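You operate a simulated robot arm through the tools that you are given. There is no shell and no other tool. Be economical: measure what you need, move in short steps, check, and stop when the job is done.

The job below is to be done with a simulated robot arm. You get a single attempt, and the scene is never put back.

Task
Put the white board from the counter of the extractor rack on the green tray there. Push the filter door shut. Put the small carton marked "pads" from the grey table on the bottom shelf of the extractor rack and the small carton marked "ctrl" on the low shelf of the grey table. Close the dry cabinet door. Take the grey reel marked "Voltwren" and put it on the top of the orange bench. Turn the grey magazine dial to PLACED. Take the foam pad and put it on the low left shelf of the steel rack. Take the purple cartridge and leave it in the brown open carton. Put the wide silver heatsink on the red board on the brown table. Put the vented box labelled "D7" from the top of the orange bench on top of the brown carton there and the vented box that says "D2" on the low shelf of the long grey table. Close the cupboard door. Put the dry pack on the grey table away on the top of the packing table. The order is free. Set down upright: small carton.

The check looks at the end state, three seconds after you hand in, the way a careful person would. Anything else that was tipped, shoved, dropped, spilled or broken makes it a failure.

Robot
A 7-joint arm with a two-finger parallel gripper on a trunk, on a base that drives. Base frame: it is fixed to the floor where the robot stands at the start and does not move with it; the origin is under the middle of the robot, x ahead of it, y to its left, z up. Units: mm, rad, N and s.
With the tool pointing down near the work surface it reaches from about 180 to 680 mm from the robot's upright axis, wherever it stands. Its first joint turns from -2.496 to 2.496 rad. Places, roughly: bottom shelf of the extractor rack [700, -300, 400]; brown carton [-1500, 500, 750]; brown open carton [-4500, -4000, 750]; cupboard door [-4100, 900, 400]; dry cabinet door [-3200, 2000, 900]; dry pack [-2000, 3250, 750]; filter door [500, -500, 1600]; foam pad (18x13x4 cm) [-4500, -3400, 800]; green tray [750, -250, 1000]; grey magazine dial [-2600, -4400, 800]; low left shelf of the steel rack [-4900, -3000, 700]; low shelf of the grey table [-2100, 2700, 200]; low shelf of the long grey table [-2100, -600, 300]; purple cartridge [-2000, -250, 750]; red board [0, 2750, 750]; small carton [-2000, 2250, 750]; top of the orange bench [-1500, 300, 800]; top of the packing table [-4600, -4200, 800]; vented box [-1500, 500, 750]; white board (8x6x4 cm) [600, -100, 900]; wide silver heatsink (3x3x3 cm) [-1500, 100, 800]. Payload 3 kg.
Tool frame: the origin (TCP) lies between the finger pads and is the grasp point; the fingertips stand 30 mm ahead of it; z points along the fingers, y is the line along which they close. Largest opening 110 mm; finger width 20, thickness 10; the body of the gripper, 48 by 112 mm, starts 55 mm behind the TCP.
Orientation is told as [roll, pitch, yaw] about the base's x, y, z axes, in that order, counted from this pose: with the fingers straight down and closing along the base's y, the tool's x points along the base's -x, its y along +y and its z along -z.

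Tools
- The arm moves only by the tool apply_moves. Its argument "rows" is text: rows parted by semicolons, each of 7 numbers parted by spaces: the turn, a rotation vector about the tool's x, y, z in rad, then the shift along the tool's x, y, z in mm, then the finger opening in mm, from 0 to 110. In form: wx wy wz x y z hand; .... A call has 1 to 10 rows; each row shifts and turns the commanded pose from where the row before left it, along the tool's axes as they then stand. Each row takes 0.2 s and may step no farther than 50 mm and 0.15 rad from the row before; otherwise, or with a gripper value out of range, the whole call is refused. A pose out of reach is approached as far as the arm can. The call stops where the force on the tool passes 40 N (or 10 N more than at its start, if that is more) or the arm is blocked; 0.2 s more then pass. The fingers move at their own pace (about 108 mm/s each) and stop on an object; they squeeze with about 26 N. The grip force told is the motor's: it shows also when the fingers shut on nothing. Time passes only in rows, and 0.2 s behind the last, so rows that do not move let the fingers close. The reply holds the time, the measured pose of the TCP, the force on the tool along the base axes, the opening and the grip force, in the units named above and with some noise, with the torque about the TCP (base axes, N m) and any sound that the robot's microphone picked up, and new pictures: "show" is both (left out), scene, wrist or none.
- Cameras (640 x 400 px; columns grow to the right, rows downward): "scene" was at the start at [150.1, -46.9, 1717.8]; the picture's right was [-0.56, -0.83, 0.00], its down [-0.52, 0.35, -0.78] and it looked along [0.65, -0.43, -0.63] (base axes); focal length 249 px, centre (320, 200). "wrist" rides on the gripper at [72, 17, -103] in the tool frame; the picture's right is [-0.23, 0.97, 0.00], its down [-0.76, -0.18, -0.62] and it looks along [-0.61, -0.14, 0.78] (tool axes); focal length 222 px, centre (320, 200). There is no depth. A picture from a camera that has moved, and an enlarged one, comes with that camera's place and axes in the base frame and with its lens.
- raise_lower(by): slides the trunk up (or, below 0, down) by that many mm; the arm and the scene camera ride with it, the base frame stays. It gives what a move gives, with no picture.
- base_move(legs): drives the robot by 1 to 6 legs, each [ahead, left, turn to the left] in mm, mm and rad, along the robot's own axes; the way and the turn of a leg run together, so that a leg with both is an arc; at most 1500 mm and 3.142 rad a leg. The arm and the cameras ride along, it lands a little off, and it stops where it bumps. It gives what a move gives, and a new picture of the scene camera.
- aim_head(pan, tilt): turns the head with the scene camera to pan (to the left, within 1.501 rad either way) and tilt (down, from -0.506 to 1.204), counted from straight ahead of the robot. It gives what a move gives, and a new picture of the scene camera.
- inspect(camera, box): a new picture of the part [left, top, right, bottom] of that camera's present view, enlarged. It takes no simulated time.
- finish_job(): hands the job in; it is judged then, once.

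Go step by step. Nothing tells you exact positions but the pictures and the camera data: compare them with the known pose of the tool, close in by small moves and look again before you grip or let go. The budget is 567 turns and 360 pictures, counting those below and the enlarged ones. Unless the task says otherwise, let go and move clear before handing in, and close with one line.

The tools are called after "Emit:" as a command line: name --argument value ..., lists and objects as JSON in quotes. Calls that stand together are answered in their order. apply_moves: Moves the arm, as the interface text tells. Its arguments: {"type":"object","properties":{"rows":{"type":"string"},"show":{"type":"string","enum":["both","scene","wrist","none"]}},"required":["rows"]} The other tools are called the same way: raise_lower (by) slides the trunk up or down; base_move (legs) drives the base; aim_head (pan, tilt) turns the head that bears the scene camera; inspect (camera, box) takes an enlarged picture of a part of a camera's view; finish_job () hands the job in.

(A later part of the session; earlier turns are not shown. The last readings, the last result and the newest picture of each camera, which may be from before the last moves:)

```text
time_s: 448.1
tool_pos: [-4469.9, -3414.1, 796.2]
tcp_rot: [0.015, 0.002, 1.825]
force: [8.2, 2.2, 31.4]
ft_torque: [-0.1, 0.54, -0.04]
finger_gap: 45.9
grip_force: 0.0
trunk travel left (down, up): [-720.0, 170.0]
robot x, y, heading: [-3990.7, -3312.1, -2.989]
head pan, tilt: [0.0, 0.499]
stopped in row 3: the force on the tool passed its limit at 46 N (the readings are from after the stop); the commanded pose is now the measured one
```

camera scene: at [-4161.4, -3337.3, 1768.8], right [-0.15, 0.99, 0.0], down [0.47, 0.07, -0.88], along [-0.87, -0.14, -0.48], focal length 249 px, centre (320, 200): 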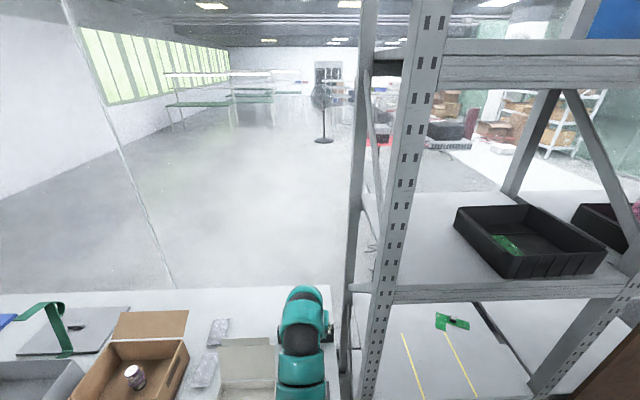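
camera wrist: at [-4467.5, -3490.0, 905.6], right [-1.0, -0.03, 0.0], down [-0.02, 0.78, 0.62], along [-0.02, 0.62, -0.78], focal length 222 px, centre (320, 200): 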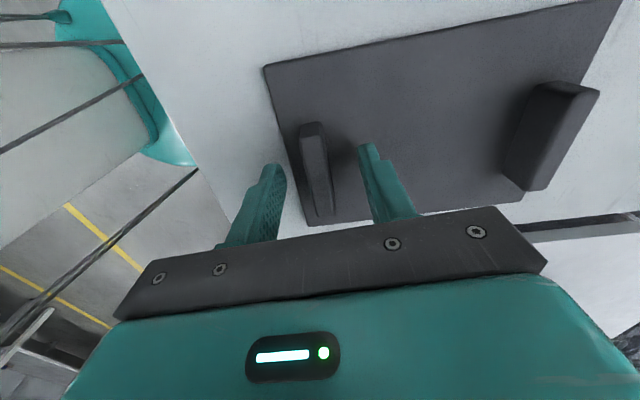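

The tips touched the pad top at z 766. I'll raise 3 mm, close on the ridge and lift.

Emit:
apply_moves --rows "0 0 0 0 0 -4 50;0 0 0 0 0 0 5;0 0 0 0 0 0 5;0 0 0 0 0 0 5;0 0 0 0 0 -15 5;0 0 0 0 0 -30 5;0 0 0 0 0 -40 5" --show "both"

```text
time_s: 449.7
tool_pos: [-4468.1, -3415.9, 885.6]
tcp_rot: [0.009, 0.001, 1.828]
force: [-0.1, -0.6, -0.3]
ft_torque: [0.02, 0.01, -0.01]
finger_gap: 12.8
grip_force: 25.7
trunk travel left (down, up): [-720.0, 170.0]
robot x, y, heading: [-3990.6, -3310.7, -2.982]
head pan, tilt: [0.0, 0.499]
camera scene: at [-4161.0, -3338.2, 1628.9], right [-0.15, 0.99, 0.0], down [0.47, 0.07, -0.88], along [-0.87, -0.14, -0.48], focal length 249 px, centre (320, 200)
camera wrist: at [-4465.8, -3490.3, 987.1], right [-1.0, -0.03, 0.01], down [-0.01, 0.78, 0.62], along [-0.02, 0.62, -0.78], focal length 222 px, centre (320, 200)
```

scene: 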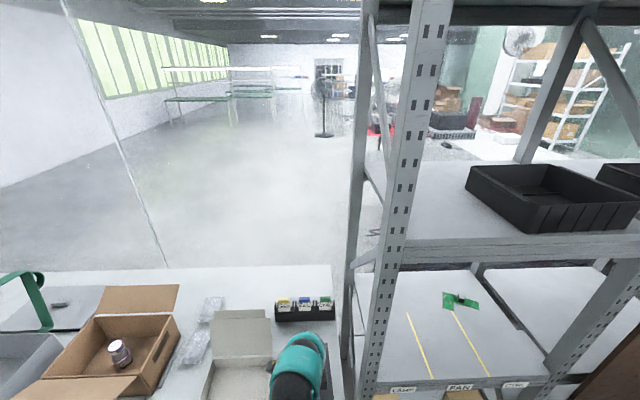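
wrist: 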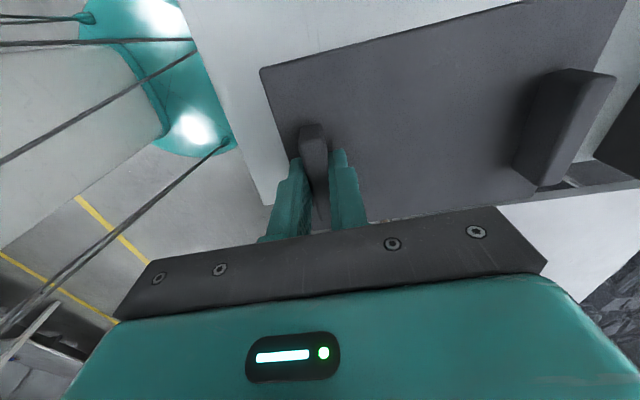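

The pad is held by its ridge, and the shelf marked LAMP/FAN/CTRL at z≈710 is the low left shelf. I'll back out past the upright, strafe right and look before entering.

Emit:
base_move --legs '[[-300, 0, 0], [0, -340, 0]]'

Emit:
aim_head --pan 0 --tilt 0.6

```text
time_s: 453.6
tool_pos: [-4224.6, -3037.0, 883.4]
tcp_rot: [0.009, 0.001, 1.827]
force: [0.1, 0.2, -0.4]
ft_torque: [-0.03, 0.01, -0.04]
finger_gap: 12.6
grip_force: 25.6
trunk travel left (down, up): [-720.0, 170.0]
robot x, y, heading: [-3746.1, -2932.1, -2.983]
head pan, tilt: [0.0, 0.499]
camera scene: at [-3916.6, -2958.0, 1628.8], right [-0.16, 0.99, 0.0], down [0.47, 0.07, -0.88], along [-0.87, -0.14, -0.48], focal length 249 px, centre (320, 200)
```

scene: 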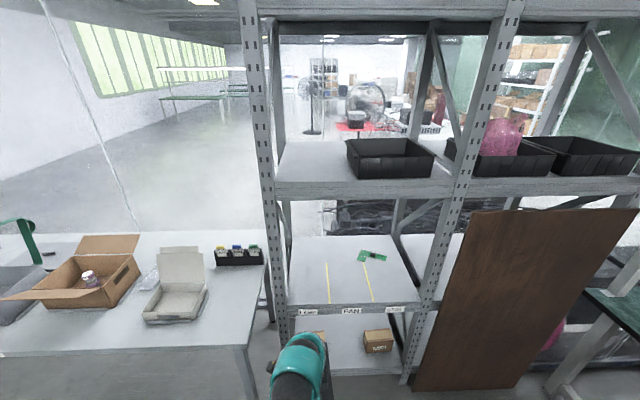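

```text
time_s: 454.2
tool_pos: [-4224.5, -3038.5, 883.0]
tcp_rot: [0.008, 0.0, 1.829]
force: [-0.3, 0.0, 0.2]
ft_torque: [-0.06, -0.03, 0.03]
finger_gap: 12.6
grip_force: 26.0
trunk travel left (down, up): [-720.0, 170.0]
robot x, y, heading: [-3748.9, -2932.8, -2.984]
head pan, tilt: [0.0, 0.6]
camera scene: at [-3913.9, -2958.8, 1619.8], right [-0.16, 0.99, 0.0], down [0.56, 0.09, -0.83], along [-0.81, -0.13, -0.56], focal length 249 px, centre (320, 200)
```

scene: 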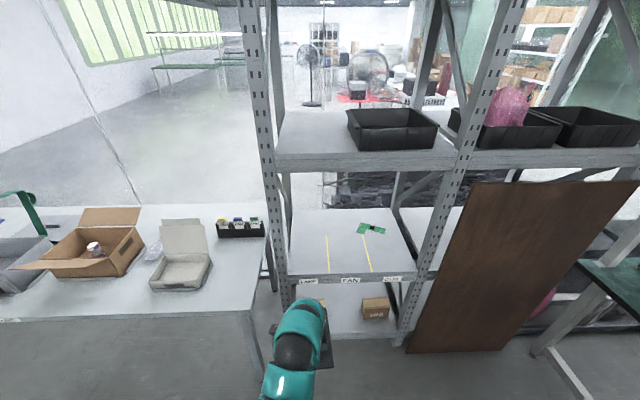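

The low left shelf spans y≈-3199 to -2690 and is empty near the front. I'll shift right 96 mm for clearance from the upright, go in 300 mm and check.

Emit:
base_move --legs '[[0, -96, 0], [300, 0, 0]]'

Emit:
raise_lower --by -70

Emit:
apply_moves --rows "0 0 0 0 0 0 5" --show "wrist"

```text
time_s: 457.0
tool_pos: [-4540.8, -2994.3, 882.7]
tcp_rot: [0.009, -0.001, 1.832]
force: [-1.2, -0.2, 0.3]
ft_torque: [-0.01, -0.02, -0.01]
finger_gap: 12.5
grip_force: 26.1
trunk travel left (down, up): [-720.0, 170.0]
robot x, y, heading: [-4059.7, -2886.9, -2.977]
head pan, tilt: [0.0, 0.6]
camera scene: at [-4231.6, -2914.9, 1619.6], right [-0.16, 0.99, 0.0], down [0.56, 0.09, -0.82], along [-0.81, -0.13, -0.57], focal length 249 px, centre (320, 200)
```

scene: 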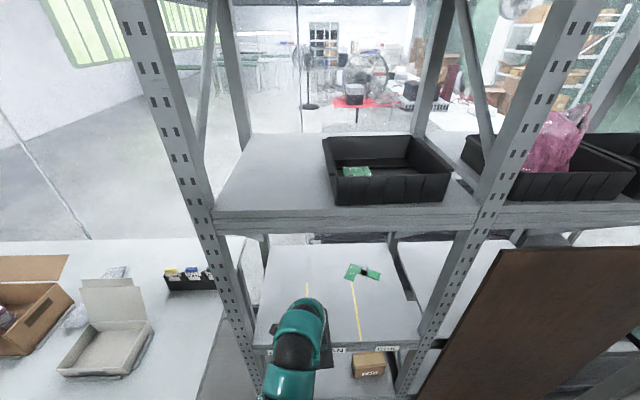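

```text
time_s: 458.1
tool_pos: [-4540.5, -2995.0, 814.1]
tcp_rot: [0.008, 0.0, 1.832]
force: [-0.5, 0.6, -0.5]
ft_torque: [0.0, 0.0, 0.01]
finger_gap: 12.7
grip_force: 26.5
trunk travel left (down, up): [-650.0, 240.0]
robot x, y, heading: [-4060.3, -2886.6, -2.975]
head pan, tilt: [0.0, 0.6]
```

```text
time_s: 458.5
tool_pos: [-4540.8, -2993.8, 813.9]
tcp_rot: [0.008, 0.0, 1.833]
force: [0.3, 0.2, -0.6]
ft_torque: [-0.04, 0.01, 0.01]
finger_gap: 12.5
grip_force: 25.7
trunk travel left (down, up): [-650.0, 240.0]
robot x, y, heading: [-4062.1, -2887.0, -2.983]
head pan, tilt: [0.0, 0.6]
camera wrist: at [-4536.9, -3069.1, 916.6], right [-1.0, -0.03, 0.01], down [-0.02, 0.78, 0.62], along [-0.03, 0.62, -0.78], focal length 222 px, centre (320, 200)
```

wrist: 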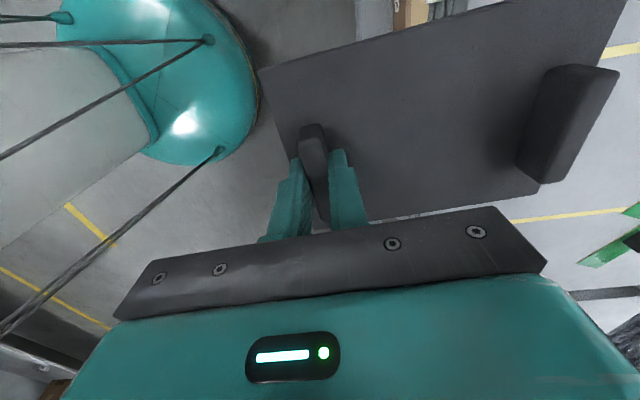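

The pad is level and half over the shelf. I'll go in another 130 mm and lower.

Emit:
base_move --legs '[[130, 0, 0]]'

Emit:
apply_moves --rows "0 0 0 0 0 15 5;0 0 0 0 0 10 5;0 0 0 0 0 5 5;0 0 0 0 0 5 5;0 0 0 0 0 4 5;0 0 0 0 0 4 5" --show "wrist"

```text
time_s: 459.8
tool_pos: [-4669.4, -3016.2, 813.3]
tcp_rot: [0.008, 0.002, 1.836]
force: [0.5, -0.1, -0.3]
ft_torque: [0.03, -0.04, -0.02]
finger_gap: 12.9
grip_force: 25.9
trunk travel left (down, up): [-650.0, 240.0]
robot x, y, heading: [-4190.9, -2907.4, -2.979]
head pan, tilt: [0.0, 0.6]
camera scene: at [-4359.6, -2936.5, 1549.5], right [-0.16, 0.99, 0.0], down [0.56, 0.09, -0.82], along [-0.81, -0.14, -0.57], focal length 249 px, centre (320, 200)
```

scene: 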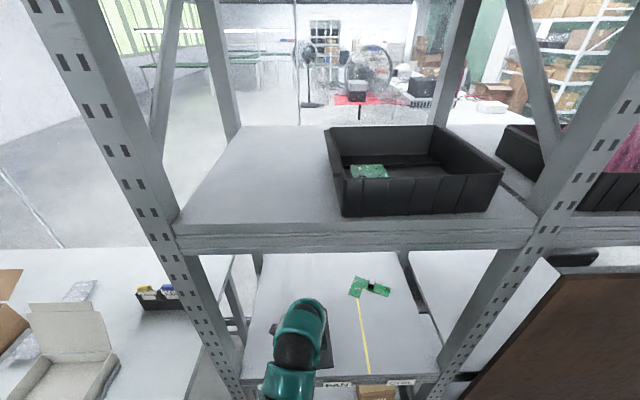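

```text
time_s: 461.2
tool_pos: [-4668.2, -3017.5, 770.1]
tcp_rot: [0.01, 0.003, 1.836]
force: [1.2, -0.2, -1.2]
ft_torque: [-0.02, 0.02, -0.03]
finger_gap: 12.5
grip_force: 26.0
trunk travel left (down, up): [-650.0, 240.0]
robot x, y, heading: [-4191.6, -2911.6, -2.979]
head pan, tilt: [0.0, 0.6]
camera wrist: at [-4664.7, -3091.8, 873.1], right [-1.0, -0.04, 0.01], down [-0.02, 0.78, 0.62], along [-0.03, 0.62, -0.78], focal length 222 px, centre (320, 200)
```

wrist: 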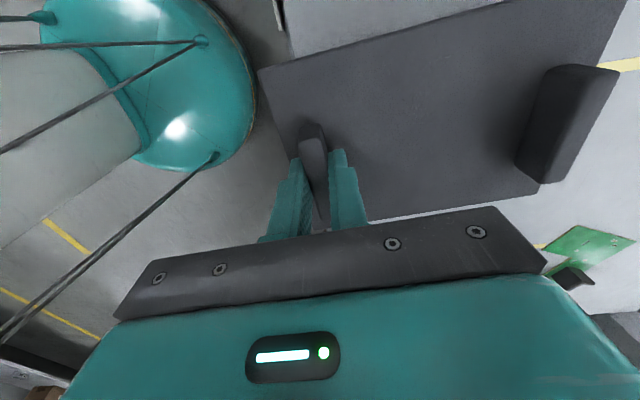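

The pad's front edge still overhangs the shelf. I'll rise a little and go 75 mm deeper.

Emit:
apply_moves --rows "0 0 0 0 0 -12 5" --show "none"

Emit:
base_move --legs '[[75, 0, 0]]'

Emit:
apply_moves --rows "0 0 0 0 0 8 5;0 0 0 0 0 5 5;0 0 0 0 0 4 5;0 0 0 0 0 3 5;0 0 0 0 0 3 5;0 0 0 0 0 3 5" --show "wrist"

```text
time_s: 461.6
tool_pos: [-4668.1, -3016.7, 782.6]
tcp_rot: [0.009, 0.0, 1.836]
force: [0.3, -0.9, -0.9]
ft_torque: [-0.03, 0.01, 0.06]
finger_gap: 12.6
grip_force: 25.9
trunk travel left (down, up): [-650.0, 240.0]
robot x, y, heading: [-4193.1, -2908.8, -2.98]
head pan, tilt: [0.0, 0.6]
```

```text
time_s: 462.6
tool_pos: [-4745.4, -3030.8, 781.2]
tcp_rot: [0.009, 0.0, 1.834]
force: [-0.2, 0.3, 0.3]
ft_torque: [-0.02, -0.02, 0.01]
finger_gap: 12.5
grip_force: 25.6
trunk travel left (down, up): [-650.0, 240.0]
robot x, y, heading: [-4265.9, -2921.5, -2.977]
head pan, tilt: [0.0, 0.6]
camera scene: at [-4434.9, -2949.0, 1549.5], right [-0.16, 0.99, 0.0], down [0.56, 0.09, -0.82], along [-0.81, -0.14, -0.57], focal length 249 px, centre (320, 200)
```

scene: 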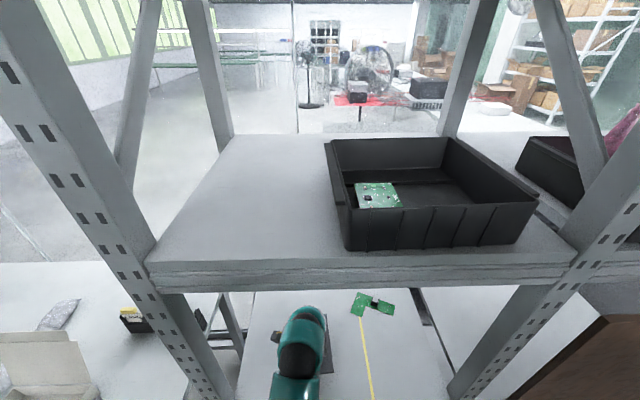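

```text
time_s: 464.0
tool_pos: [-4745.3, -3029.7, 756.0]
tcp_rot: [0.01, 0.001, 1.834]
force: [-1.2, -0.2, 0.6]
ft_torque: [-0.04, -0.03, 0.0]
finger_gap: 12.6
grip_force: 25.9
trunk travel left (down, up): [-650.0, 240.0]
robot x, y, heading: [-4265.8, -2925.5, -2.976]
head pan, tilt: [0.0, 0.6]
camera wrist: at [-4740.0, -3104.1, 858.3], right [-1.0, -0.04, 0.01], down [-0.02, 0.78, 0.62], along [-0.03, 0.62, -0.78], focal length 222 px, centre (320, 200)
```

wrist: 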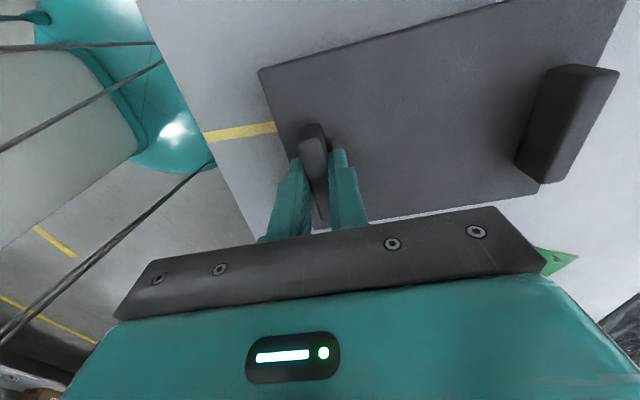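

The pad is fully over the shelf now. I'll lower to contact.

Emit:
apply_moves --rows "0 0 0 0 0 3 5;0 0 0 0 0 3 5;0 0 0 0 0 3 5;0 0 0 0 0 3 5;0 0 0 0 0 3 5;0 0 0 0 0 3 5;0 0 0 0 0 3 5;0 0 0 0 0 3 5" --show "none"

```text
time_s: 465.7
tool_pos: [-4745.2, -3029.8, 738.3]
tcp_rot: [0.017, 0.003, 1.83]
force: [8.2, 4.7, 27.9]
ft_torque: [0.35, -0.69, -0.03]
finger_gap: 12.7
grip_force: 26.1
trunk travel left (down, up): [-650.0, 240.0]
robot x, y, heading: [-4261.0, -2921.0, -2.978]
head pan, tilt: [0.0, 0.6]
stopped in row 8: the force on the tool passed its limit at 44 N (the readings are from after the stop); the commanded pose is now the measured one
```

Contact at z 738. I'll ease up 1.5 mm, release and rise.

Emit:
apply_moves --rows "0 0 0 0 0 -1.5 5;0 0 0 0 0 0 40;0 0 0 0 0 0 45;0 0 0 0 0 -20 45;0 0 0 0 0 -30 45;0 0 0 0 0 -30 45" --show "wrist"

```text
time_s: 467.1
tool_pos: [-4743.3, -3029.6, 817.2]
tcp_rot: [0.015, 0.002, 1.836]
force: [0.4, -0.5, 0.2]
ft_torque: [0.01, -0.03, 0.03]
finger_gap: 44.9
grip_force: 0.1
trunk travel left (down, up): [-650.0, 240.0]
robot x, y, heading: [-4261.6, -2922.0, -2.974]
head pan, tilt: [0.0, 0.6]
camera wrist: at [-4739.5, -3103.2, 920.7], right [-1.0, -0.03, 0.01], down [-0.02, 0.78, 0.62], along [-0.03, 0.62, -0.78], focal length 222 px, centre (320, 200)
```

wrist: 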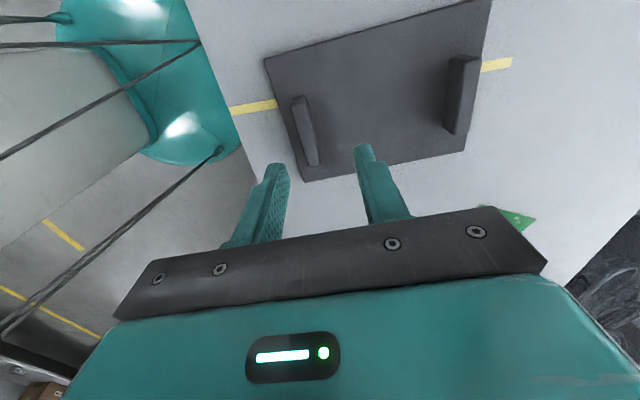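

The foam pad lies on the low left shelf. Next is the magazine dial on the blue table by the south wall, so I'll back out, raise, square the tool and drive there.

Emit:
base_move --legs '[[-550, 0, 0]]'

Emit:
raise_lower --by 220

Emit:
apply_moves --rows "0 0 -0.15 0 0 0 45;0 0 -0.15 0 0 0 45;0 0 -0.15 0 0 0 45;0 0 -0.15 0 0 0 45;0 0 -0.15 0 0 0 45;0 0 -0.15 0 0 0 45;0 0 -0.15 0 0 0 45;0 0 -0.15 0 0 0 45;0 0 -0.15 0 0 0 45;0 0 -0.12 0 0 0 45" --show "none"

Emit:
base_move --legs '[[0, 0, 1.605], [0, 783, 0], [950, 0, 0]]'

Emit:
aim_head --pan 0 --tilt 0.7

```text
time_s: 470.2
tool_pos: [-4209.9, -2939.7, 818.2]
tcp_rot: [0.014, 0.0, 1.832]
force: [0.6, 0.0, 0.1]
ft_torque: [0.0, 0.02, 0.0]
finger_gap: 44.9
grip_force: 0.1
trunk travel left (down, up): [-650.0, 240.0]
robot x, y, heading: [-3731.1, -2832.4, -2.978]
head pan, tilt: [0.0, 0.6]
camera scene: at [-3898.3, -2860.1, 1549.8], right [-0.16, 0.99, 0.0], down [0.56, 0.09, -0.83], along [-0.81, -0.13, -0.56], focal length 249 px, centre (320, 200)
```

scene: 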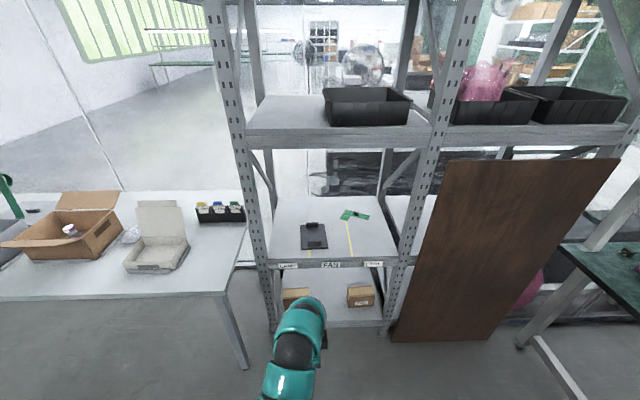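

```text
time_s: 472.5
tool_pos: [-4210.2, -2939.9, 1036.9]
tcp_rot: [0.015, 0.003, 1.83]
force: [0.7, 0.1, -0.3]
ft_torque: [-0.01, -0.02, 0.0]
finger_gap: 44.9
grip_force: 0.0
trunk travel left (down, up): [-870.0, 20.0]
robot x, y, heading: [-3726.6, -2834.5, -2.976]
head pan, tilt: [0.0, 0.6]
```

```text
time_s: 474.7
tool_pos: [-4210.2, -2939.4, 1037.8]
tcp_rot: [0.004, -0.014, -2.98]
force: [-0.3, 0.0, 0.4]
ft_torque: [0.01, -0.01, -0.01]
finger_gap: 45.0
grip_force: 0.1
trunk travel left (down, up): [-870.0, 20.0]
robot x, y, heading: [-3733.8, -2836.3, -2.982]
head pan, tilt: [0.0, 0.6]
```

```text
time_s: 487.5
tool_pos: [-2607.9, -4059.7, 1037.5]
tcp_rot: [0.003, -0.013, -1.336]
force: [0.5, 0.1, -0.4]
ft_torque: [-0.02, -0.01, 0.01]
finger_gap: 45.3
grip_force: 0.1
trunk travel left (down, up): [-870.0, 20.0]
robot x, y, heading: [-2746.6, -3591.6, -1.333]
head pan, tilt: [0.0, 0.6]
camera scene: at [-2709.0, -3753.7, 1769.7], right [-0.97, -0.23, 0.0], down [-0.13, 0.55, -0.82], along [0.19, -0.8, -0.57], focal length 249 px, centre (320, 200)
```

scene: 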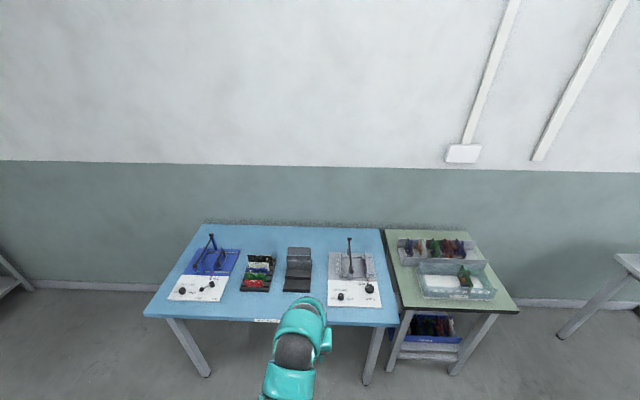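

```text
time_s: 488.1
tool_pos: [-2605.7, -4058.8, 1036.4]
tcp_rot: [0.004, -0.015, -1.337]
force: [-0.7, -0.7, -0.1]
ft_torque: [0.02, -0.01, -0.01]
finger_gap: 45.0
grip_force: 0.1
trunk travel left (down, up): [-870.0, 20.0]
robot x, y, heading: [-2747.3, -3590.4, -1.333]
head pan, tilt: [0.0, 0.7]
camera scene: at [-2709.9, -3749.8, 1761.2], right [-0.97, -0.23, 0.0], down [-0.15, 0.63, -0.77], along [0.18, -0.74, -0.64], focal length 249 px, centre (320, 200)
```

scene: 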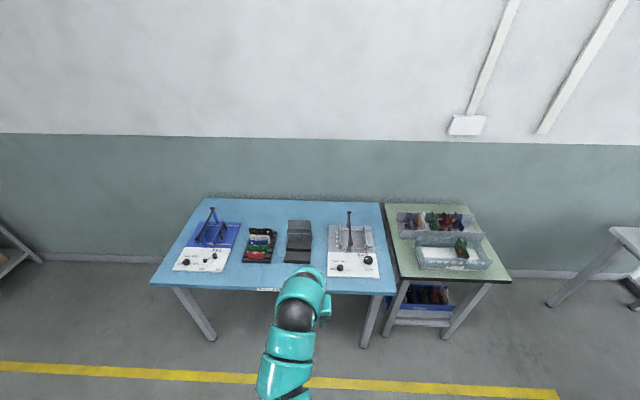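

The foam pad checks out. There are two magazines here, blue on the left and grey on the right. I'll enlarge the grey one.

Emit:
inspect --camera "scene" --box '[310, 205, 400, 290]'

Emit:
inspect --camera "scene" --box '[160, 200, 250, 285]'

```text
4.71 times, centred on (355, 248) of scene
camera zoom: at [-2709.9, -3749.8, 1761.2], right [-0.97, -0.23, 0.0], down [-0.15, 0.63, -0.77], along [0.18, -0.74, -0.64], focal length 1174 px, centre (155, -24)
```

zoom: 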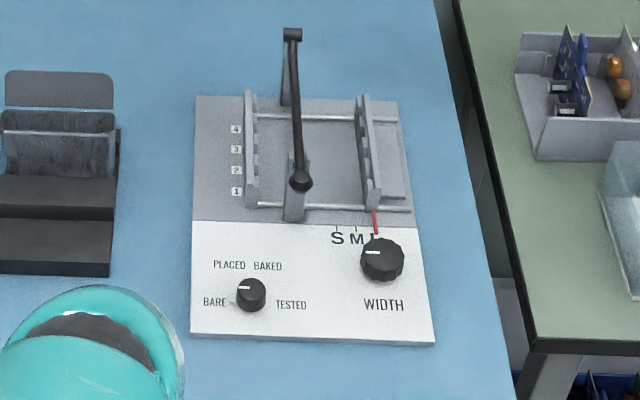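

```text
4.71 times, centred on (205, 242) of scene
camera zoom: at [-2709.9, -3749.8, 1761.2], right [-0.97, -0.23, 0.0], down [-0.15, 0.63, -0.77], along [0.18, -0.74, -0.64], focal length 1174 px, centre (861, 0)
```

zoom: 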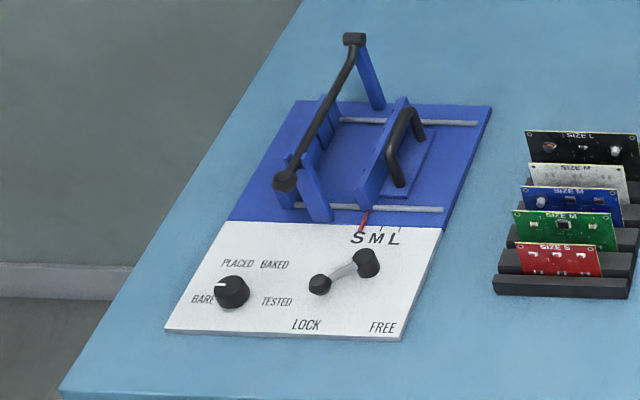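

The small grey dial near (-2641,-4424) points at BARE, and PLACED is the next mark clockwise. I'll move the hand over it.

Emit:
base_move --legs '[[0, -120, 0], [320, 0, 0]]'

Emit:
raise_lower --by -130

Emit:
apply_moves --rows "0 0.013 0 0 0 0 60" --show "wrist"

```text
time_s: 491.1
tool_pos: [-2641.0, -4390.8, 1037.4]
tcp_rot: [0.003, -0.012, -1.328]
force: [-0.2, 0.1, 1.1]
ft_torque: [0.05, -0.01, 0.0]
finger_gap: 45.0
grip_force: 0.1
trunk travel left (down, up): [-870.0, 20.0]
robot x, y, heading: [-2783.2, -3924.3, -1.325]
head pan, tilt: [0.0, 0.7]
camera scene: at [-2746.9, -4082.7, 1761.0], right [-0.97, -0.24, 0.0], down [-0.16, 0.63, -0.76], along [0.19, -0.74, -0.64], focal length 249 px, centre (320, 200)
```

scene: 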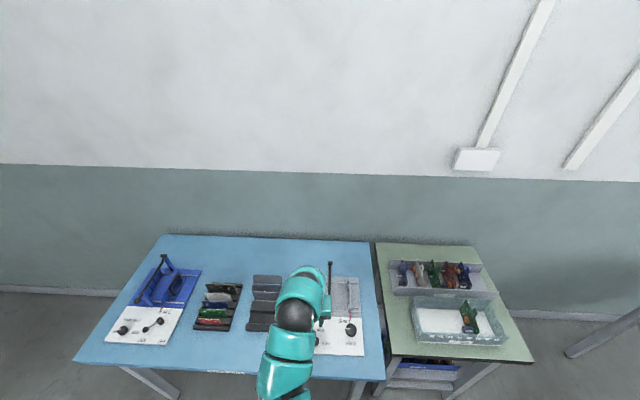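

```text
time_s: 492.6
tool_pos: [-2641.1, -4389.8, 907.2]
tcp_rot: [0.002, -0.014, -1.328]
force: [0.0, -0.2, -0.7]
ft_torque: [0.01, 0.0, 0.02]
finger_gap: 45.1
grip_force: 0.0
trunk travel left (down, up): [-740.0, 150.0]
robot x, y, heading: [-2787.1, -3923.7, -1.32]
head pan, tilt: [0.0, 0.7]
```

```text
time_s: 493.1
tool_pos: [-2641.1, -4391.0, 907.1]
tcp_rot: [0.003, -0.002, -1.328]
force: [-0.1, 0.1, -0.3]
ft_torque: [-0.03, 0.0, 0.01]
finger_gap: 60.0
grip_force: 0.0
trunk travel left (down, up): [-740.0, 150.0]
robot x, y, heading: [-2787.1, -3927.6, -1.323]
head pan, tilt: [0.0, 0.7]
camera wrist: at [-2642.0, -4316.5, 1009.7], right [1.0, 0.01, 0.0], down [0.01, -0.78, 0.62], along [0.01, -0.62, -0.78], focal length 222 px, centre (320, 200)
```

wrist: 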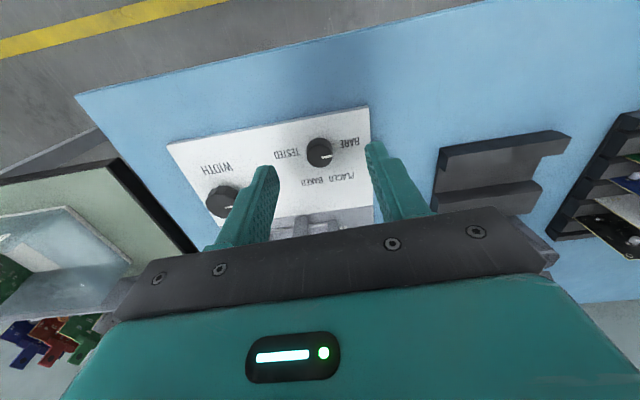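

Emit:
inspect --camera "wrist" --box '[270, 110, 390, 200]'

```text
4.44 times, centred on (330, 155) of wrist
camera zoom: at [-2642.0, -4316.5, 1009.7], right [1.0, 0.01, 0.0], down [0.01, -0.78, 0.62], along [0.01, -0.62, -0.78], focal length 987 px, centre (276, 400)
```

zoom: 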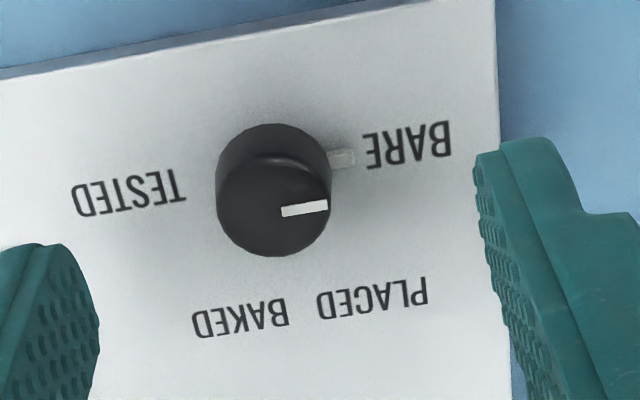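

The dial's centre is at (-2641,-4428) and its pointer is at BARE. I'll pre-rotate the hand 0.6 rad anticlockwise so the fingers avoid the pointer tab, and position above it.

Emit:
apply_moves --rows "0 0 0 -36 -9 0 60;0 0 -0.15 0 0 20 60;0 0 -0.15 0 0 20 60;0 0 -0.15 0 0 10 60;0 0 -0.15 0 0 0 60" --show "wrist"

```text
time_s: 494.2
tool_pos: [-2641.6, -4427.3, 857.9]
tcp_rot: [0.003, -0.003, -0.725]
force: [1.0, -1.2, -0.2]
ft_torque: [-0.01, -0.02, 0.01]
finger_gap: 59.9
grip_force: 0.1
trunk travel left (down, up): [-740.0, 150.0]
robot x, y, heading: [-2786.9, -3920.7, -1.328]
head pan, tilt: [0.0, 0.7]
camera wrist: at [-2684.0, -4367.3, 959.3], right [0.82, 0.58, 0.0], down [0.45, -0.64, 0.62], along [0.36, -0.51, -0.78], focal length 222 px, centre (320, 200)
```

wrist: 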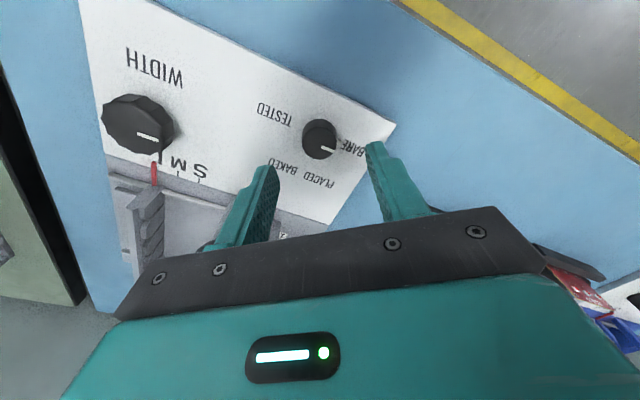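

The dial is centred under the hand. I'll narrow the opening and descend slowly until the tips nearly reach the panel.

Emit:
apply_moves --rows "0 0 0 0 0 25 48;0 0 0 0 0 12 48;0 0 0 0 0 5 48;0 0 0 0 0 5 48" --show "wrist"

```text
time_s: 495.2
tool_pos: [-2640.7, -4427.2, 809.5]
tcp_rot: [0.002, -0.002, -0.728]
force: [-0.3, -0.2, 0.3]
ft_torque: [0.0, 0.02, 0.01]
finger_gap: 47.7
grip_force: 0.1
trunk travel left (down, up): [-740.0, 150.0]
robot x, y, heading: [-2784.1, -3923.6, -1.322]
head pan, tilt: [0.0, 0.7]
camera wrist: at [-2682.9, -4366.9, 912.4], right [0.82, 0.58, 0.0], down [0.45, -0.64, 0.62], along [0.36, -0.51, -0.78], focal length 222 px, centre (320, 200)
```

wrist: 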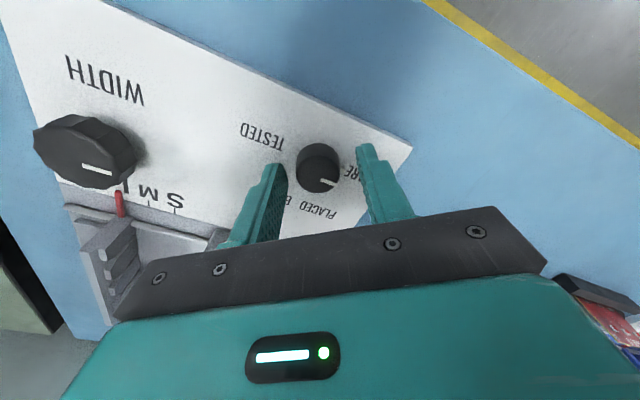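

The knob top is at z≈793 and the tips are already about 14 mm below it. I'll go down 3 mm, grip and rotate clockwise 1.05 rad.

Emit:
apply_moves --rows "0 0 0 0 0 3 48;0 0 0 0 0 0 20;0 0 0 0 0 0 20;0 0 0 0 0 0 20" --show "wrist"

```text
time_s: 496.2
tool_pos: [-2641.3, -4428.5, 806.3]
tcp_rot: [0.0, -0.003, -0.73]
force: [-6.3, -6.6, 1.3]
ft_torque: [-0.08, 0.79, -0.01]
finger_gap: 29.2
grip_force: 45.0
trunk travel left (down, up): [-740.0, 150.0]
robot x, y, heading: [-2785.1, -3924.8, -1.326]
head pan, tilt: [0.0, 0.7]
camera wrist: at [-2683.9, -4367.6, 909.0], right [0.82, 0.57, 0.0], down [0.45, -0.64, 0.62], along [0.36, -0.51, -0.78], focal length 222 px, centre (320, 200)
```

wrist: 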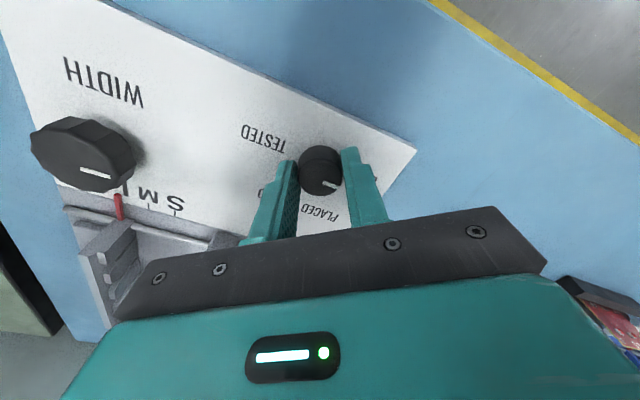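

Gripped. I'll relieve the side force by 1 mm, then rotate.

Emit:
apply_moves --rows "0 0 0 0 -1 0 20;0 0 0.13 0 0 0 20;0 0 0.13 0 0 0 20;0 0 0.13 0 0 0 20;0 0 0.13 0 0 0 20;0 0 0.13 0 0 0 20;0 0 0.13 0 0 0 20;0 0 0.13 0 0 0 20;0 0 0.13 0 0 0 20" --show "wrist"

```text
time_s: 498.2
tool_pos: [-2640.7, -4428.1, 806.8]
tcp_rot: [0.003, 0.002, -1.771]
force: [5.4, 1.6, -4.0]
ft_torque: [-0.63, 0.12, 0.06]
finger_gap: 29.1
grip_force: 45.0
trunk travel left (down, up): [-740.0, 150.0]
robot x, y, heading: [-2781.8, -3925.0, -1.325]
head pan, tilt: [0.0, 0.7]
camera wrist: at [-2609.9, -4360.8, 909.4], right [0.91, -0.42, 0.0], down [-0.33, -0.71, 0.62], along [-0.26, -0.57, -0.78], focal length 222 px, centre (320, 200)
```

wrist: 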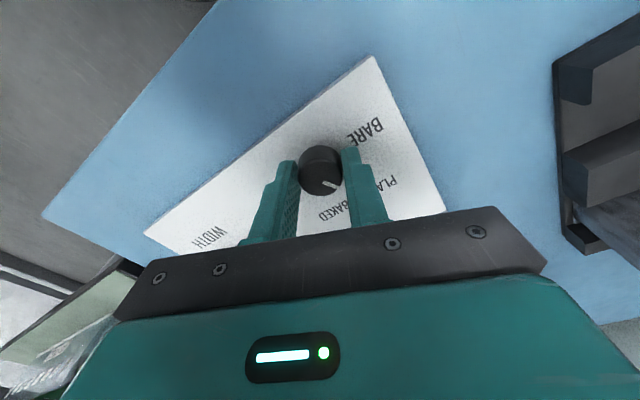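

Rotated. I'll open, rise and check where the pointer stands.

Emit:
apply_moves --rows "0 0 0 0 0 0 48;0 0 0 0 0 0 48;0 0 0 0 0 -20 48;0 0 0 0 0 -30 48" --show "none"

Emit:
inspect --camera "wrist" --box '[250, 80, 410, 200]'

```text
time_s: 499.2
tool_pos: [-2641.5, -4429.8, 858.0]
tcp_rot: [0.003, -0.001, -1.768]
force: [0.2, 0.3, 0.2]
ft_torque: [-0.03, -0.01, 0.0]
finger_gap: 47.9
grip_force: 0.0
trunk travel left (down, up): [-740.0, 150.0]
robot x, y, heading: [-2785.8, -3922.9, -1.326]
head pan, tilt: [0.0, 0.7]
```

```text
3.33 times, centred on (330, 140) of wrist
camera zoom: at [-2610.3, -4361.9, 960.6], right [0.91, -0.41, 0.0], down [-0.33, -0.71, 0.62], along [-0.26, -0.57, -0.78], focal length 740 px, centre (287, 400)
```

zoom: 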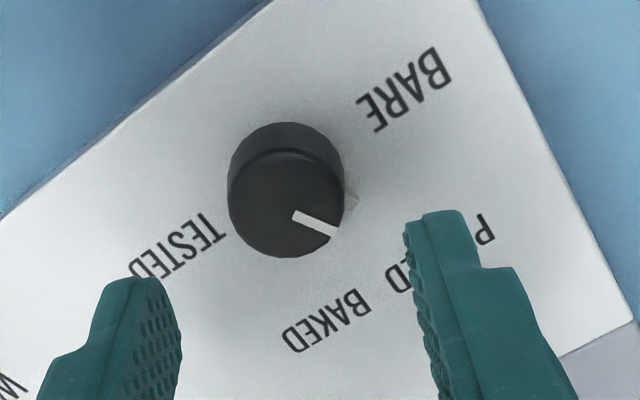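

The pointer now stands at PLACED. Next are the cupboard and dry-cabinet doors in the north, so I'll back off, fold and drive up the corridor.

Emit:
raise_lower --by 140

Emit:
apply_moves --rows "0 0 -0.15 0 0 0 0;0 0 -0.15 0 0 0 0;0 0 -0.15 0 0 0 0" --show "none"

Emit:
base_move --legs '[[-350, 0, 0], [0, 0, 3.1], [1200, 0, 0], [1200, 0, 0], [1100, 0, 0]]'

Emit:
aim_head --pan 0.3 --tilt 0.4

```text
time_s: 500.9
tool_pos: [-2641.6, -4428.8, 996.4]
tcp_rot: [0.003, 0.0, -1.769]
force: [-0.8, -0.4, -0.9]
ft_torque: [-0.02, -0.01, 0.0]
finger_gap: 48.1
grip_force: 0.0
trunk travel left (down, up): [-880.0, 10.0]
robot x, y, heading: [-2785.6, -3926.4, -1.328]
head pan, tilt: [0.0, 0.7]
```

```text
time_s: 501.7
tool_pos: [-2641.3, -4430.0, 996.5]
tcp_rot: [0.004, -0.002, -1.317]
force: [-0.1, 0.1, 0.0]
ft_torque: [0.02, 0.0, 0.02]
finger_gap: 0.0
grip_force: 26.3
trunk travel left (down, up): [-880.0, 10.0]
robot x, y, heading: [-2785.2, -3926.2, -1.325]
head pan, tilt: [0.0, 0.7]
```

```text
time_s: 525.6
tool_pos: [-3467.7, -79.6, 993.5]
tcp_rot: [0.003, 0.004, 1.732]
force: [-0.7, 1.6, -1.4]
ft_torque: [-0.07, -0.03, -0.03]
finger_gap: 0.0
grip_force: 26.0
trunk travel left (down, up): [-880.0, 10.0]
robot x, y, heading: [-3367.2, -606.1, 1.73]
head pan, tilt: [0.0, 0.7]
stopped in leg 5: the robot was blocked; the commanded pose is now the measured one
camera scene: at [-3395.8, -429.1, 1770.0], right [0.99, 0.15, 0.0], down [0.1, -0.64, -0.76], along [-0.12, 0.75, -0.65], focal length 249 px, centre (320, 200)
```

scene: 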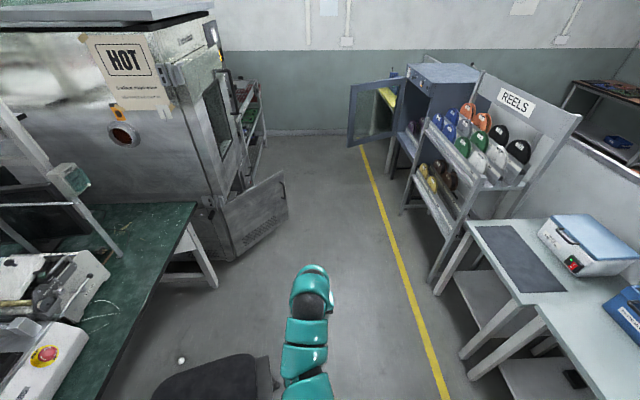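

```text
time_s: 526.4
tool_pos: [-3467.1, -86.2, 998.5]
tcp_rot: [0.002, -0.001, 1.732]
force: [1.0, 1.4, -0.5]
ft_torque: [0.0, 0.02, -0.01]
finger_gap: 0.0
grip_force: 25.9
trunk travel left (down, up): [-880.0, 10.0]
robot x, y, heading: [-3368.7, -603.4, 1.723]
head pan, tilt: [0.3, 0.4]
camera scene: at [-3422.0, -439.6, 1797.9], right [0.9, 0.44, 0.0], down [0.17, -0.35, -0.92], along [-0.4, 0.83, -0.39], focal length 249 px, centre (320, 200)
```

scene: 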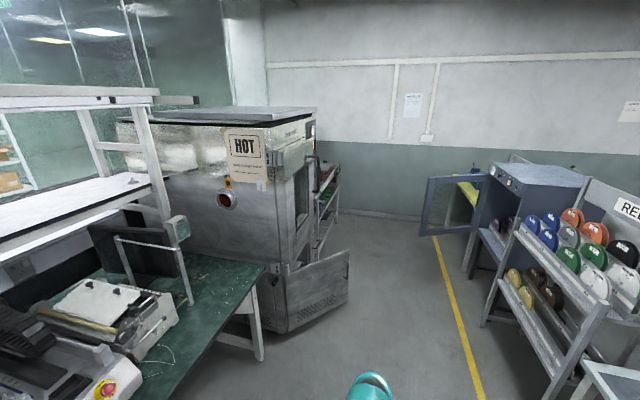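

My base touched the office chair on the left and stopped. I'll back off, keep right, and go to a spot south-east of the open cupboard door under the oven.

Emit:
base_move --legs '[[-60, 0, 0], [0, -380, 0], [1170, 0, 0], [0, 0, 0.97]]'

Emit:
aim_head --pan 0 --tilt 0.5

```text
time_s: 537.5
tool_pos: [-3655.1, 761.7, 997.1]
tcp_rot: [0.005, 0.0, 2.72]
force: [0.3, 0.0, 0.4]
ft_torque: [-0.01, -0.01, -0.01]
finger_gap: 0.0
grip_force: 26.0
trunk travel left (down, up): [-880.0, 10.0]
robot x, y, heading: [-3169.5, 560.2, 2.708]
head pan, tilt: [0.3, 0.4]
camera scene: at [-3335.6, 604.5, 1798.0], right [0.13, 0.99, 0.0], down [0.39, -0.05, -0.92], along [-0.91, 0.12, -0.39], focal length 249 px, centre (320, 200)
```

scene: 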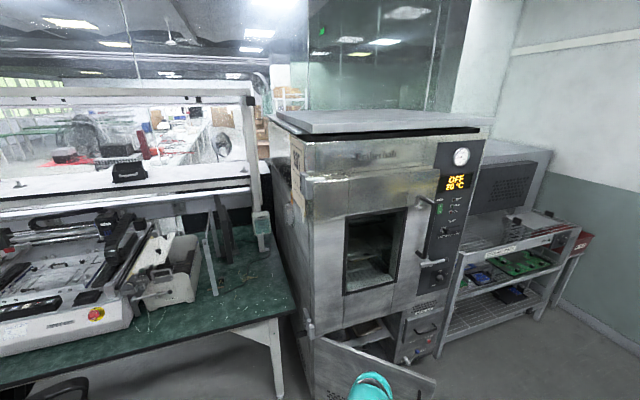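

```text
time_s: 538.3
tool_pos: [-3655.4, 761.1, 996.7]
tcp_rot: [0.002, -0.001, 2.718]
force: [0.2, 0.4, -0.5]
ft_torque: [0.01, 0.03, -0.04]
finger_gap: 0.1
grip_force: 25.6
trunk travel left (down, up): [-880.0, 10.0]
robot x, y, heading: [-3167.9, 552.9, 2.711]
head pan, tilt: [0.0, 0.499]
camera scene: at [-3326.3, 630.5, 1788.9], right [0.42, 0.91, 0.0], down [0.43, -0.2, -0.88], along [-0.8, 0.37, -0.48], focal length 249 px, centre (320, 200)
```

scene: 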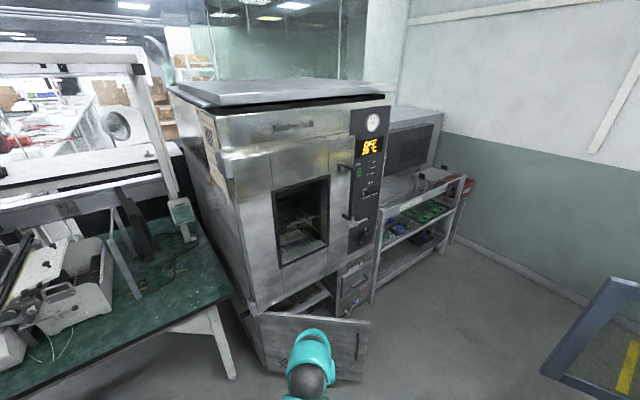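

The door's hinge is near (-4240,730) and its free end near (-3958,1200), about 42° open with its top at z≈640. I'm lined up for a straight push, so I'll level the tool while extending.

Emit:
apply_moves --rows "0 -0.15 0 -30 0 2 0;0 -0.15 0 -29 0 7 0;0 -0.15 0 -28 0 11 0;0 -0.15 0 -26 0 15 0;0 -0.15 0 -23 0 19 0;0 -0.15 0 -20 0 22 0;0 -0.15 0 -17 0 25 0;0 -0.15 0 -13 0 27 0;0 -0.15 0 -8 0 29 0;0 -0.12 0 -4 0 30 0" --show "none"

Emit:
raise_lower --by -400

Emit:
raise_lower --by -160

Emit:
aim_head --pan 0 --tilt 0.5

```text
time_s: 540.5
tool_pos: [-3927.5, 885.4, 971.4]
tcp_rot: [-0.878, -1.401, -2.687]
force: [-0.2, -1.7, -0.4]
ft_torque: [-0.08, 0.09, -0.12]
finger_gap: 0.0
grip_force: 25.8
trunk travel left (down, up): [-880.0, 10.0]
robot x, y, heading: [-3171.1, 553.2, 2.711]
head pan, tilt: [0.0, 0.499]
```

```text
time_s: 544.3
tool_pos: [-3927.3, 884.4, 572.3]
tcp_rot: [0.026, -1.47, 2.691]
force: [0.0, -0.3, 0.4]
ft_torque: [0.0, -0.02, 0.0]
finger_gap: 0.2
grip_force: 26.4
trunk travel left (down, up): [-480.0, 410.0]
robot x, y, heading: [-3167.7, 559.0, 2.708]
head pan, tilt: [0.0, 0.499]
```

```text
time_s: 546.1
tool_pos: [-3927.2, 883.4, 412.1]
tcp_rot: [0.026, -1.469, 2.692]
force: [-0.4, 0.2, 0.0]
ft_torque: [0.0, 0.02, -0.01]
finger_gap: 0.0
grip_force: 25.3
trunk travel left (down, up): [-320.0, 570.0]
robot x, y, heading: [-3169.5, 560.8, 2.707]
head pan, tilt: [0.0, 0.499]
```

```text
time_s: 546.7
tool_pos: [-3925.1, 884.6, 412.1]
tcp_rot: [0.027, -1.47, 2.693]
force: [-0.2, 0.0, -0.4]
ft_torque: [0.01, -0.01, -0.04]
finger_gap: 0.0
grip_force: 25.3
trunk travel left (down, up): [-320.0, 570.0]
robot x, y, heading: [-3172.0, 556.1, 2.709]
head pan, tilt: [0.0, 0.499]
camera scene: at [-3326.3, 630.5, 1228.8], right [0.42, 0.91, 0.0], down [0.44, -0.2, -0.88], along [-0.8, 0.37, -0.48], focal length 249 px, centre (320, 200)
```

scene: 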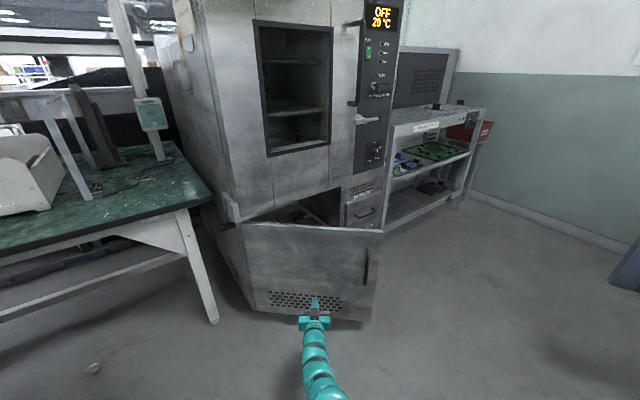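

The tool is aimed at the middle of the door. I'll drive forward to push it.

Emit:
base_move --legs '[[280, 0, 0]]'

```text
time_s: 548.7
tool_pos: [-4183.7, 1005.8, 412.7]
tcp_rot: [0.028, -1.47, 2.688]
force: [0.5, -0.5, -0.6]
ft_torque: [0.0, -0.01, 0.0]
finger_gap: 0.0
grip_force: 25.8
trunk travel left (down, up): [-320.0, 570.0]
robot x, y, heading: [-3428.5, 674.9, 2.707]
head pan, tilt: [0.0, 0.499]
camera scene: at [-3584.2, 749.9, 1228.8], right [0.42, 0.91, 0.0], down [0.43, -0.2, -0.88], along [-0.8, 0.37, -0.48], focal length 249 px, centre (320, 200)
```

scene: 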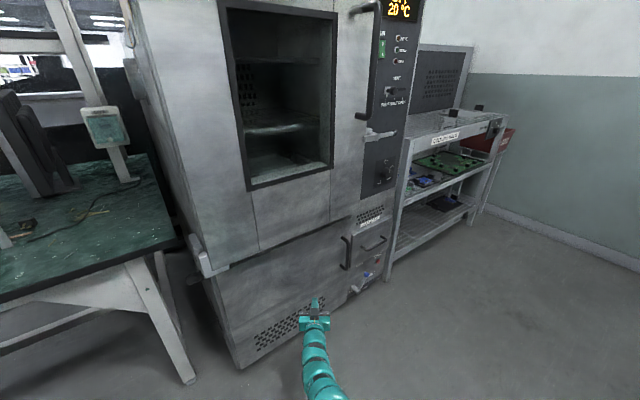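

The door looks almost closed. I'll push on in small steps.

Emit:
base_move --legs '[[40, 0, 0]]'

Emit:
inspect --camera "scene" --box '[180, 200, 420, 380]'

```text
time_s: 549.6
tool_pos: [-4220.4, 1022.0, 411.8]
tcp_rot: [0.028, -1.468, 2.687]
force: [-0.3, -0.2, 0.1]
ft_torque: [-0.02, -0.01, 0.01]
finger_gap: 0.0
grip_force: 26.5
trunk travel left (down, up): [-320.0, 570.0]
robot x, y, heading: [-3462.6, 695.0, 2.712]
head pan, tilt: [0.0, 0.499]
camera scene: at [-3620.3, 766.6, 1228.8], right [0.42, 0.91, 0.0], down [0.43, -0.2, -0.88], along [-0.8, 0.37, -0.48], focal length 249 px, centre (320, 200)
```

scene: 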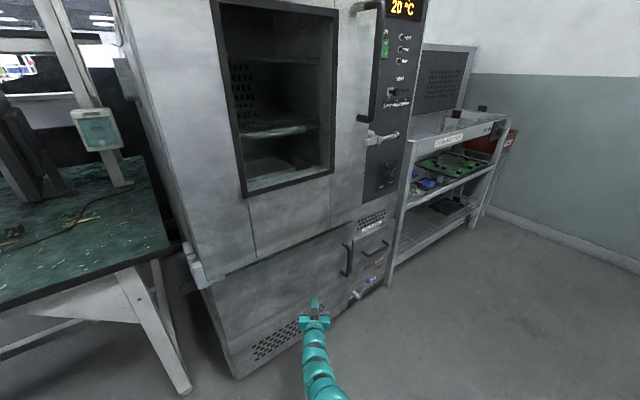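

```text
2.22 times, centred on (300, 290) of scene
camera zoom: at [-3620.3, 766.6, 1228.8], right [0.42, 0.91, 0.0], down [0.43, -0.2, -0.88], along [-0.8, 0.37, -0.48], focal length 554 px, centre (364, 0)
```

zoom: 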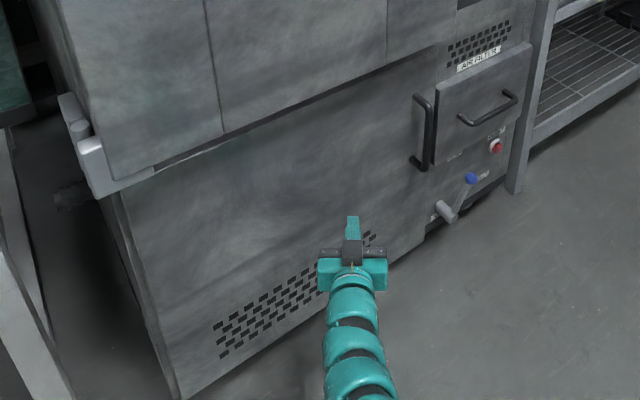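

Emit:
base_move --legs '[[25, 0, 0]]'

Emit:
apply_moves --rows "0 0 0 0 0 6 0;0 0 0 0 0 6 0;0 0 0 0 0 6 0;0 0 0 0 0 6 0;0 0 0 0 0 6 0" --show "none"

```text
time_s: 550.4
tool_pos: [-4244.2, 1033.7, 411.5]
tcp_rot: [0.029, -1.471, 2.686]
force: [-0.3, 0.8, 0.4]
ft_torque: [-0.02, -0.04, 0.0]
finger_gap: 0.0
grip_force: 25.9
trunk travel left (down, up): [-320.0, 570.0]
robot x, y, heading: [-3487.5, 703.6, 2.708]
head pan, tilt: [0.0, 0.499]
camera scene: at [-3643.2, 777.1, 1228.8], right [0.42, 0.91, 0.0], down [0.43, -0.2, -0.88], along [-0.8, 0.37, -0.48], focal length 249 px, centre (320, 200)
```

scene: 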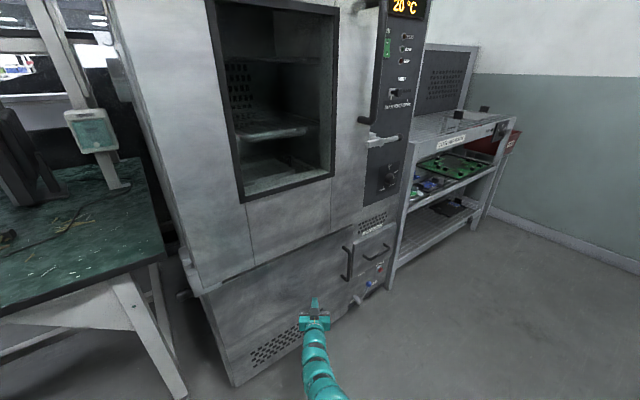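

```text
time_s: 551.6
tool_pos: [-4257.6, 1036.7, 415.2]
tcp_rot: [0.026, -1.471, 2.69]
force: [1.6, -0.5, -0.1]
ft_torque: [0.01, -0.04, -0.02]
finger_gap: 0.0
grip_force: 25.2
out of reach, approached as far as the arm can: row 3, 4, 5
trunk travel left (down, up): [-320.0, 570.0]
robot x, y, heading: [-3485.5, 704.5, 2.708]
head pan, tilt: [0.0, 0.499]
```

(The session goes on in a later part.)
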